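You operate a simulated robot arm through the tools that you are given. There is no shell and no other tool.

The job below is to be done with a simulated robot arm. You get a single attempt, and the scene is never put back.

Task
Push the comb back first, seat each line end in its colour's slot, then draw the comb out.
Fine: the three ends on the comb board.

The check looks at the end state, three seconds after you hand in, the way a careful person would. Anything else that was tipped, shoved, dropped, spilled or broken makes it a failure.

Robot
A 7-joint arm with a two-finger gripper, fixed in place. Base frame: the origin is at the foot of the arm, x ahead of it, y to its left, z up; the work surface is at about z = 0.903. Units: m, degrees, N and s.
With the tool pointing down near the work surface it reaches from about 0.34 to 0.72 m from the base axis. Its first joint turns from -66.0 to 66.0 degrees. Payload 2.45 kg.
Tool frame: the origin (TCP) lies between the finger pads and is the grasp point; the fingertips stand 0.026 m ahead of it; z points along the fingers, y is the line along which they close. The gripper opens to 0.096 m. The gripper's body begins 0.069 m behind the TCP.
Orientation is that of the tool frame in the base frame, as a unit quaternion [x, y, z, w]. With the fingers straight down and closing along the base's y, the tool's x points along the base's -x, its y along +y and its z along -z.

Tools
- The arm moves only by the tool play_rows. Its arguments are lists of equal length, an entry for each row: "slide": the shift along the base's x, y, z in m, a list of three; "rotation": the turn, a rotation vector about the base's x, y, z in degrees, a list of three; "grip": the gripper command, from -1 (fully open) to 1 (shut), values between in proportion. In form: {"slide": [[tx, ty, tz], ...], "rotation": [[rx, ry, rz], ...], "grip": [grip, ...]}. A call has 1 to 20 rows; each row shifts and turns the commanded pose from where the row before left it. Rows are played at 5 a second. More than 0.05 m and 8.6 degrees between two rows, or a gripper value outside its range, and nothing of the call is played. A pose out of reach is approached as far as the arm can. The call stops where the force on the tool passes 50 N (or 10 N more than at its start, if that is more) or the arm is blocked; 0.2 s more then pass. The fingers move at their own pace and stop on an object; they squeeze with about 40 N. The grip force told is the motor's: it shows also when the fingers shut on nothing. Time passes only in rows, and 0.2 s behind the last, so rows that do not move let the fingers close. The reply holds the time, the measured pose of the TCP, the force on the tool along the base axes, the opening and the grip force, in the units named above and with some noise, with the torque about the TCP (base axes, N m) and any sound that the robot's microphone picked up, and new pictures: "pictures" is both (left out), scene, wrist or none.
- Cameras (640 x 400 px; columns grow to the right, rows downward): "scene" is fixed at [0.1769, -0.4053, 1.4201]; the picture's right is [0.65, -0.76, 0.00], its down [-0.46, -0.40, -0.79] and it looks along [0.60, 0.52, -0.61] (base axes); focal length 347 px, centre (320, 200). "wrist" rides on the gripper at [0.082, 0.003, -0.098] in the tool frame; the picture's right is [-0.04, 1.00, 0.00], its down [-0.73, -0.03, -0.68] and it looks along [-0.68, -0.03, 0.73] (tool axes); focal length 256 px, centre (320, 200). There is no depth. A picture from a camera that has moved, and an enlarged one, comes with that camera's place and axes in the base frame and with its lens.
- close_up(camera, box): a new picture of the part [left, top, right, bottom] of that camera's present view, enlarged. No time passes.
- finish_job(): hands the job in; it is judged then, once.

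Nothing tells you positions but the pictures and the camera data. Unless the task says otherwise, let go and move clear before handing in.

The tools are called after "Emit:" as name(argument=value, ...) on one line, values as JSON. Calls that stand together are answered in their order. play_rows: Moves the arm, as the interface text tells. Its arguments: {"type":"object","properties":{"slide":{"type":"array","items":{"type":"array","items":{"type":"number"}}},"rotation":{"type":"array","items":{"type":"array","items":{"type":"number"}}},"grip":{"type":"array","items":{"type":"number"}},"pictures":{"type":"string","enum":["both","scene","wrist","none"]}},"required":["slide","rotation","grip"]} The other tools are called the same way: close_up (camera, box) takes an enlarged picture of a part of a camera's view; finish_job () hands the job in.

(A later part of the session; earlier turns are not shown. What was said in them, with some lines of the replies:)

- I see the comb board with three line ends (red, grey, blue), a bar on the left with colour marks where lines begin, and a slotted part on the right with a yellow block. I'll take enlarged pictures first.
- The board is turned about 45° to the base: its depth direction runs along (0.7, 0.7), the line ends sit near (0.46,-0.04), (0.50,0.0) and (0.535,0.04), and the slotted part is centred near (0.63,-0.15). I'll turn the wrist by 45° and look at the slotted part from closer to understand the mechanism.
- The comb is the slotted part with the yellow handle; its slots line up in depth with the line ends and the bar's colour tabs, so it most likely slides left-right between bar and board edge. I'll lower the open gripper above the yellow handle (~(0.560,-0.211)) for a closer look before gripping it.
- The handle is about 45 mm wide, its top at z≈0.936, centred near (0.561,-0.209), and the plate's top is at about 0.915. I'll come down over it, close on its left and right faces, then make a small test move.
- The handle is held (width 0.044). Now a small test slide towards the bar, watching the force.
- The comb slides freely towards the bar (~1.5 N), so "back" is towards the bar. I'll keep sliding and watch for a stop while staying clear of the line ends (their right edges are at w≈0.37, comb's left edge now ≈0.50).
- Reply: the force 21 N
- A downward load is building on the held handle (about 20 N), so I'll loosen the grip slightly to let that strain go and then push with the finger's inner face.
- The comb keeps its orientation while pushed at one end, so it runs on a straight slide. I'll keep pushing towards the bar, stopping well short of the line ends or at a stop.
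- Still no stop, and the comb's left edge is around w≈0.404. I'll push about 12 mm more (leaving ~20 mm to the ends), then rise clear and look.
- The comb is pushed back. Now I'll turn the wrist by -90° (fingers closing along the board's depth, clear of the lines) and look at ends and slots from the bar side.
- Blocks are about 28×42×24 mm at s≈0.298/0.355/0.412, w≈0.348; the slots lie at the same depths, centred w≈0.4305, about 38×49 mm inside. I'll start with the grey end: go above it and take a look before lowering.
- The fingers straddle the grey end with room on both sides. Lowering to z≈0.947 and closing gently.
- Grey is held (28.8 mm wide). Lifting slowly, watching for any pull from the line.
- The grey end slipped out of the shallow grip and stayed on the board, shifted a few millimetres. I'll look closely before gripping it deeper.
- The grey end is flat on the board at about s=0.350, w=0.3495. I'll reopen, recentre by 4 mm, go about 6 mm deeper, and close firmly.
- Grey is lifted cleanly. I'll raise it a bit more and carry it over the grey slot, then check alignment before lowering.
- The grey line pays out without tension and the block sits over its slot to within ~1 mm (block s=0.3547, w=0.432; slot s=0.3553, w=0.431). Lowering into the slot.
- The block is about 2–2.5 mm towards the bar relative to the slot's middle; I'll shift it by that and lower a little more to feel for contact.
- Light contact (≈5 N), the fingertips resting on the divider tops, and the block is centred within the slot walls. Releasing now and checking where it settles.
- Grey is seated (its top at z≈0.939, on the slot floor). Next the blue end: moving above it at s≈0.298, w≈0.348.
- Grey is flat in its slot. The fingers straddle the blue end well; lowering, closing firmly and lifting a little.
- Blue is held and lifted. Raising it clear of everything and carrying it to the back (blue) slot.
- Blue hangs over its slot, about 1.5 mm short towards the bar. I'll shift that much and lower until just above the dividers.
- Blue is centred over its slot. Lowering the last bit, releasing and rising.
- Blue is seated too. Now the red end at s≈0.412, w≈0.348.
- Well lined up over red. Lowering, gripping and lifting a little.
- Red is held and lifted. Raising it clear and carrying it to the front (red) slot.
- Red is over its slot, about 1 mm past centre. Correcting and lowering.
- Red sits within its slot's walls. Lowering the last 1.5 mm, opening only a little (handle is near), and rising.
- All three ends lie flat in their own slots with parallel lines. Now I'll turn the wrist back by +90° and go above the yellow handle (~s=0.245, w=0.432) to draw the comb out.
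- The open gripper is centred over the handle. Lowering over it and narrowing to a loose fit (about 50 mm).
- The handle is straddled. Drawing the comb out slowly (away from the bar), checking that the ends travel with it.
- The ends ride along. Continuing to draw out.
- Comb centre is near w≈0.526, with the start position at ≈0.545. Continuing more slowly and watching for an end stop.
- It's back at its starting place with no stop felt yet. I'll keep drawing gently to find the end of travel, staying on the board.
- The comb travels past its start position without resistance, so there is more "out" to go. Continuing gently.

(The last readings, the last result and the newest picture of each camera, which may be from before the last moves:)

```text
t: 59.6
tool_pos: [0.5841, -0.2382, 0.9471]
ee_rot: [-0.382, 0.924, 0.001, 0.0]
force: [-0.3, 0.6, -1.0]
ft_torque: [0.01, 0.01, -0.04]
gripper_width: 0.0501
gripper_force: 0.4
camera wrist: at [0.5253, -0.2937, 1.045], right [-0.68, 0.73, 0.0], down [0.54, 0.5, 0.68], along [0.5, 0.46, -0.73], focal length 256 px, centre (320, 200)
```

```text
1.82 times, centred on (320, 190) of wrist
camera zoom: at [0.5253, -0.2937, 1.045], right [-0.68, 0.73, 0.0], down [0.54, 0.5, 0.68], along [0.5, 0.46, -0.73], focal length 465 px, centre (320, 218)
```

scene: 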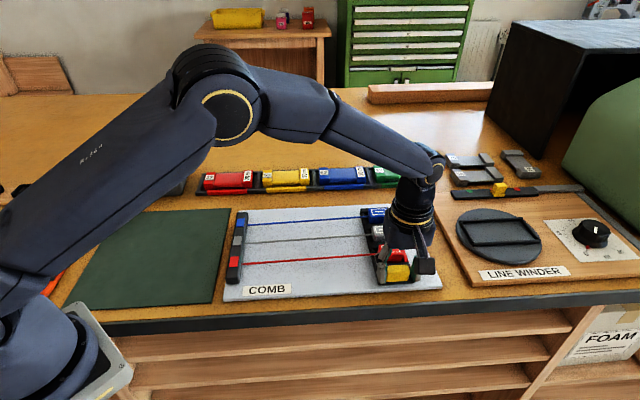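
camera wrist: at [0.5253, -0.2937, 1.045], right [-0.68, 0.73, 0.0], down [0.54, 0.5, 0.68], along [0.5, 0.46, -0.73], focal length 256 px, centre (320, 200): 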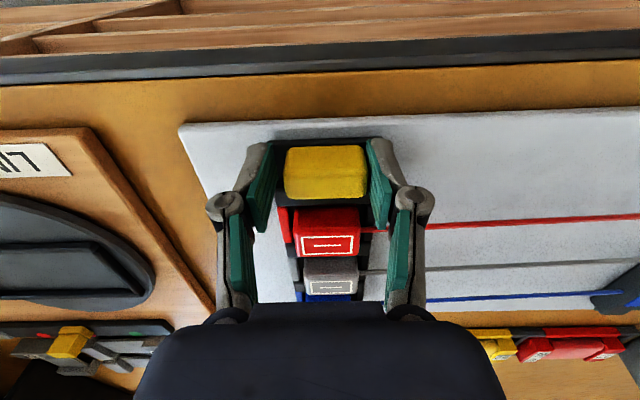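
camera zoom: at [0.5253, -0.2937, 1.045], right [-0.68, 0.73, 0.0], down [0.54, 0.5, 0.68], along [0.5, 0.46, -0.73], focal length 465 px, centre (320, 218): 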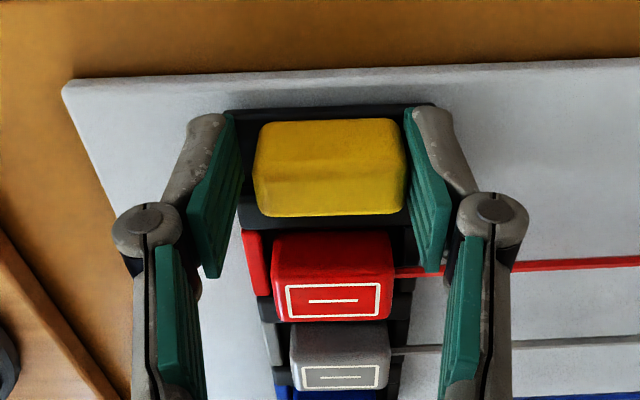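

Emit:
play_rows(slide=[[0.0015, -0.0015, 0], [0.0015, -0.0015, 0], [0.0015, -0.0015, 0], [0.0015, -0.0015, 0], [0.0015, -0.0015, 0], [0.0015, -0.0015, 0], [0.0015, -0.0015, 0], [0, 0, 0]], rotation=[[0, 0, 0], [0, 0, 0], [0, 0, 0], [0, 0, 0], [0, 0, 0], [0, 0, 0], [0, 0, 0], [0, 0, 0]], grip=[-0.03, -0.03, -0.03, -0.03, -0.03, -0.03, -0.03, -0.03])

Emit:
close_up(camera="scene", box=[225, 195, 445, 305])

Emit:
close_up(camera="wrist", box=[200, 80, 440, 300])

```text
t: 61.4
tool_pos: [0.594, -0.2478, 0.9465]
ee_rot: [-0.383, 0.924, 0.002, -0.001]
force: [-8.1, 7.6, -4.9]
ft_torque: [0.08, 0.06, -0.06]
gripper_width: 0.0557
gripper_force: 4.3
camera wrist: at [0.5357, -0.3037, 1.0439], right [-0.68, 0.73, 0.0], down [0.54, 0.5, 0.68], along [0.5, 0.46, -0.73], focal length 256 px, centre (320, 200)
```

scene: 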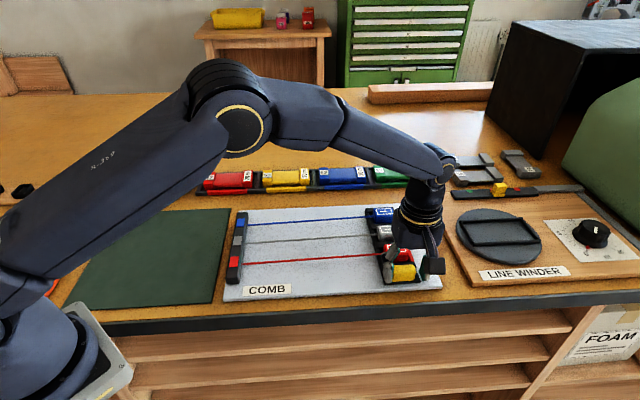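
wrist: 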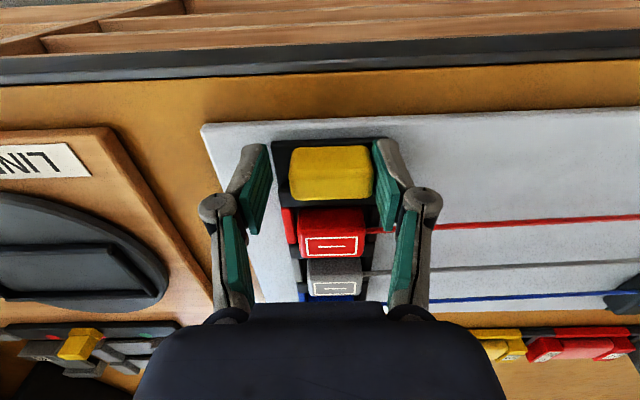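

```text
2.91 times, centred on (335, 250) of scene
camera zoom: at [0.1768, -0.4052, 1.4202], right [0.65, -0.76, 0.0], down [-0.46, -0.4, -0.79], along [0.6, 0.52, -0.61], focal length 1009 px, centre (276, 54)
```

zoom: 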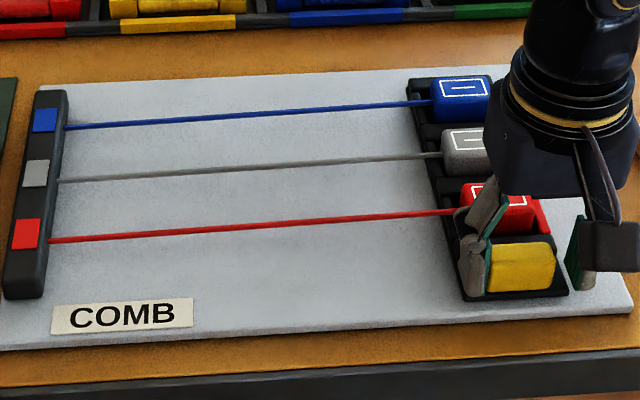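

```text
1.82 times, centred on (320, 190) of wrist
camera zoom: at [0.5357, -0.3037, 1.0439], right [-0.68, 0.73, 0.0], down [0.54, 0.5, 0.68], along [0.5, 0.46, -0.73], focal length 465 px, centre (320, 218)
```

zoom: 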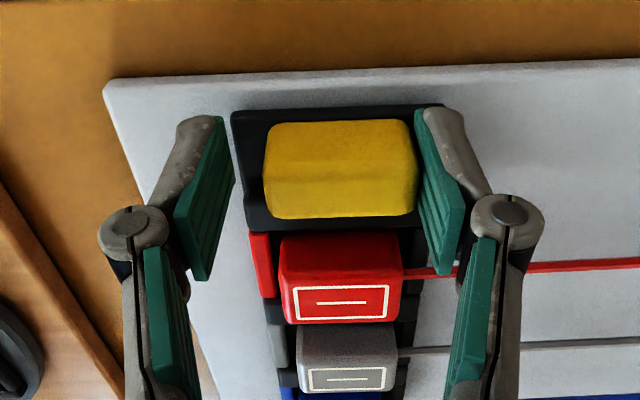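

The comb has reached its outer stop (about 11 N, fingers yielding). I'll ease off, open a little, rise clear and inspect.

Emit:
play_rows(slide=[[-0.0018, 0.0018, 0], [-0.0015, 0.0015, 0], [0, 0, 0], [0, 0, 0.02], [0, 0, 0.03], [0, 0, 0.035], [0, 0, 0.035], [0, 0, 0]], rotation=[[0, 0, 0], [0, 0, 0], [0, 0, 0], [0, 0, 0], [0, 0, 0], [0, 0, 0], [0, 0, 0], [0, 0, 0]], grip=[-0.03, -0.15, -0.3, -0.3, -0.3, -0.3, -0.3, -0.3])

Emit:
close_up(camera="scene", box=[345, 195, 445, 305])

Emit:
close_up(camera="wrist", box=[220, 20, 440, 240])

```text
t: 63.2
tool_pos: [0.5905, -0.2469, 1.0675]
ee_rot: [-0.382, 0.924, 0.0, -0.001]
force: [-1.2, -0.4, -0.2]
ft_torque: [-0.02, 0.01, -0.02]
gripper_width: 0.0623
gripper_force: 0.1
camera wrist: at [0.532, -0.3021, 1.1657], right [-0.68, 0.73, 0.0], down [0.54, 0.5, 0.68], along [0.5, 0.46, -0.73], focal length 256 px, centre (320, 200)
```

scene: 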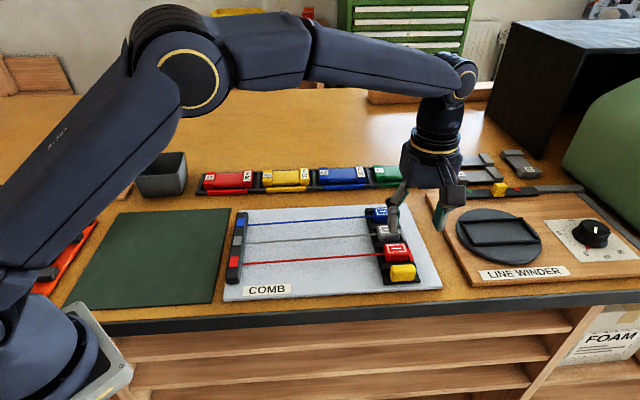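
wrist: 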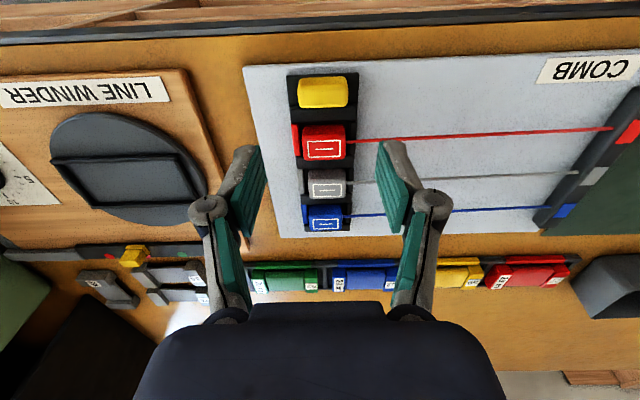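

```text
3.64 times, centred on (395, 250) of scene
camera zoom: at [0.1769, -0.4053, 1.4201], right [0.65, -0.76, 0.0], down [-0.46, -0.4, -0.79], along [0.6, 0.52, -0.61], focal length 1261 px, centre (47, 18)
```

zoom: 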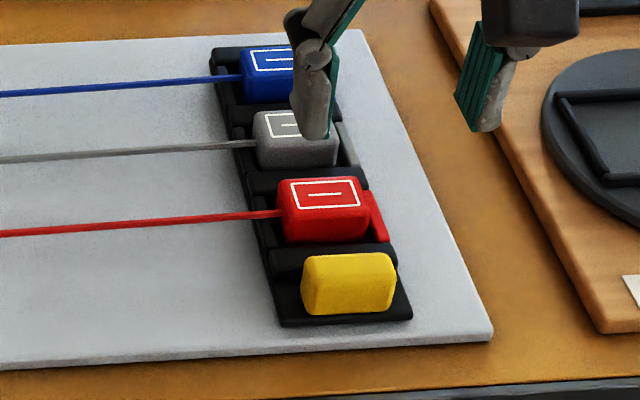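

```text
1.82 times, centred on (330, 130) of wrist
camera zoom: at [0.532, -0.3021, 1.1657], right [-0.68, 0.73, 0.0], down [0.54, 0.5, 0.68], along [0.5, 0.46, -0.73], focal length 465 px, centre (302, 327)
```

zoom: 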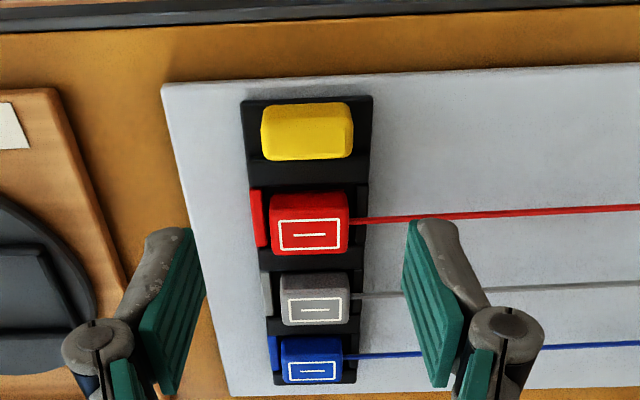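

All three ends are in their slots, lines straight, the comb at its outer stop. Moving the arm up and back clear of the board for a final look.

Emit:
play_rows(slide=[[0, 0, 0.04], [-0.015, 0.02, 0.03], [-0.02, 0.03, 0.01], [-0.02, 0.03, 0], [-0.02, 0.03, 0], [-0.02, 0.03, 0], [-0.02, 0.03, 0], [-0.02, 0.03, 0], [0, 0, 0]], rotation=[[0, 0, 0], [0, 0, 0], [0, 0, 0], [0, 0, 0], [0, 0, 0], [0, 0, 0], [0, 0, 0], [0, 0, 0], [0, 0, 0]], grip=[-0.3, -0.5, -0.5, -0.5, -0.5, -0.5, -0.5, -0.5, -0.5])

Emit:
close_up(camera="scene", box=[345, 195, 445, 305])

Emit:
close_up(camera="scene", box=[355, 200, 420, 290])

```text
t: 65.2
tool_pos: [0.4545, -0.044, 1.1476]
ee_rot: [-0.383, 0.924, 0.0, 0.0]
force: [0.0, -0.9, -0.4]
ft_torque: [-0.04, 0.02, -0.01]
gripper_width: 0.0718
gripper_force: 0.1
camera wrist: at [0.3955, -0.0997, 1.2459], right [-0.68, 0.73, 0.0], down [0.54, 0.5, 0.68], along [0.5, 0.46, -0.73], focal length 256 px, centre (320, 200)
```

scene: 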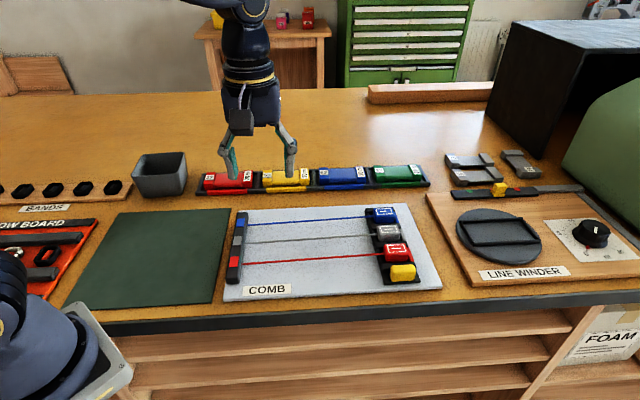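
wrist: 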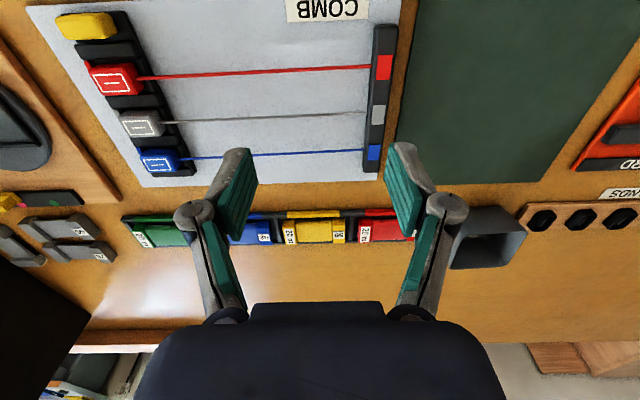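

```text
3.64 times, centred on (395, 250) of scene
camera zoom: at [0.1769, -0.4053, 1.4201], right [0.65, -0.76, 0.0], down [-0.46, -0.4, -0.79], along [0.6, 0.52, -0.61], focal length 1261 px, centre (47, 18)
```

zoom: 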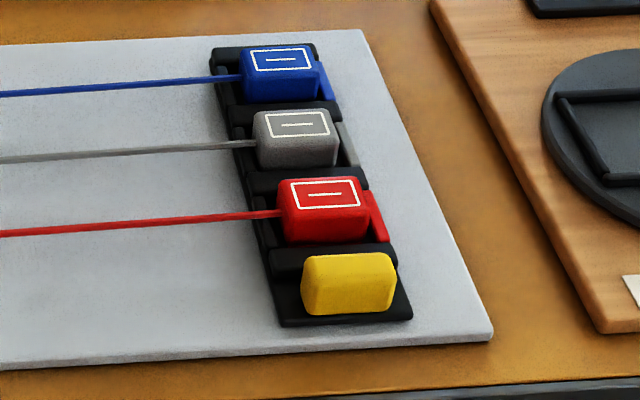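

```text
4.44 times, centred on (388, 245) of scene
camera zoom: at [0.1769, -0.4053, 1.4201], right [0.65, -0.76, 0.0], down [-0.46, -0.4, -0.79], along [0.6, 0.52, -0.61], focal length 1541 px, centre (20, 0)
```

zoom: 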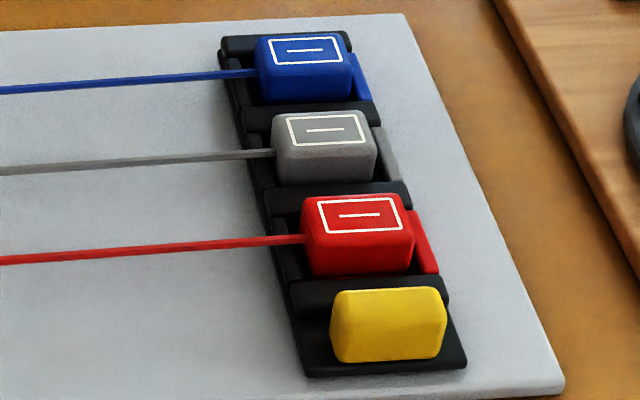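

Red, grey and blue lie flat in their own slots, the lines run straight and uncrossed, and the comb is drawn out to its stop. Nothing else on the bench looks moved and the arm is clear, so I'm handing in.

Emit:
finish_job()

```text
The job is handed in.
```

The job is handed in. I pushed the comb back towards the bar and seated the red, grey and blue ends flat in their matching slots. Then I drew the comb out until it met its outer stop.

- **Pushing back:** I pushed the comb about 12 cm, leaving roughly 2 cm to the line ends. I felt no stop at that end, so it may have had further to go.
- **Drawing out:** the comb now sits about 4.5 cm past where it started. The lines paid out without pulling, and they now run straight and uncrossed.
- **One slip:** the grey end slid out of my first, shallow grip and shifted about 5 mm on the board. It stayed flat, and I regripped it deeper and seated it normally.

In the last pictures nothing else on the bench looked moved. The gripper is open and clear of the board.
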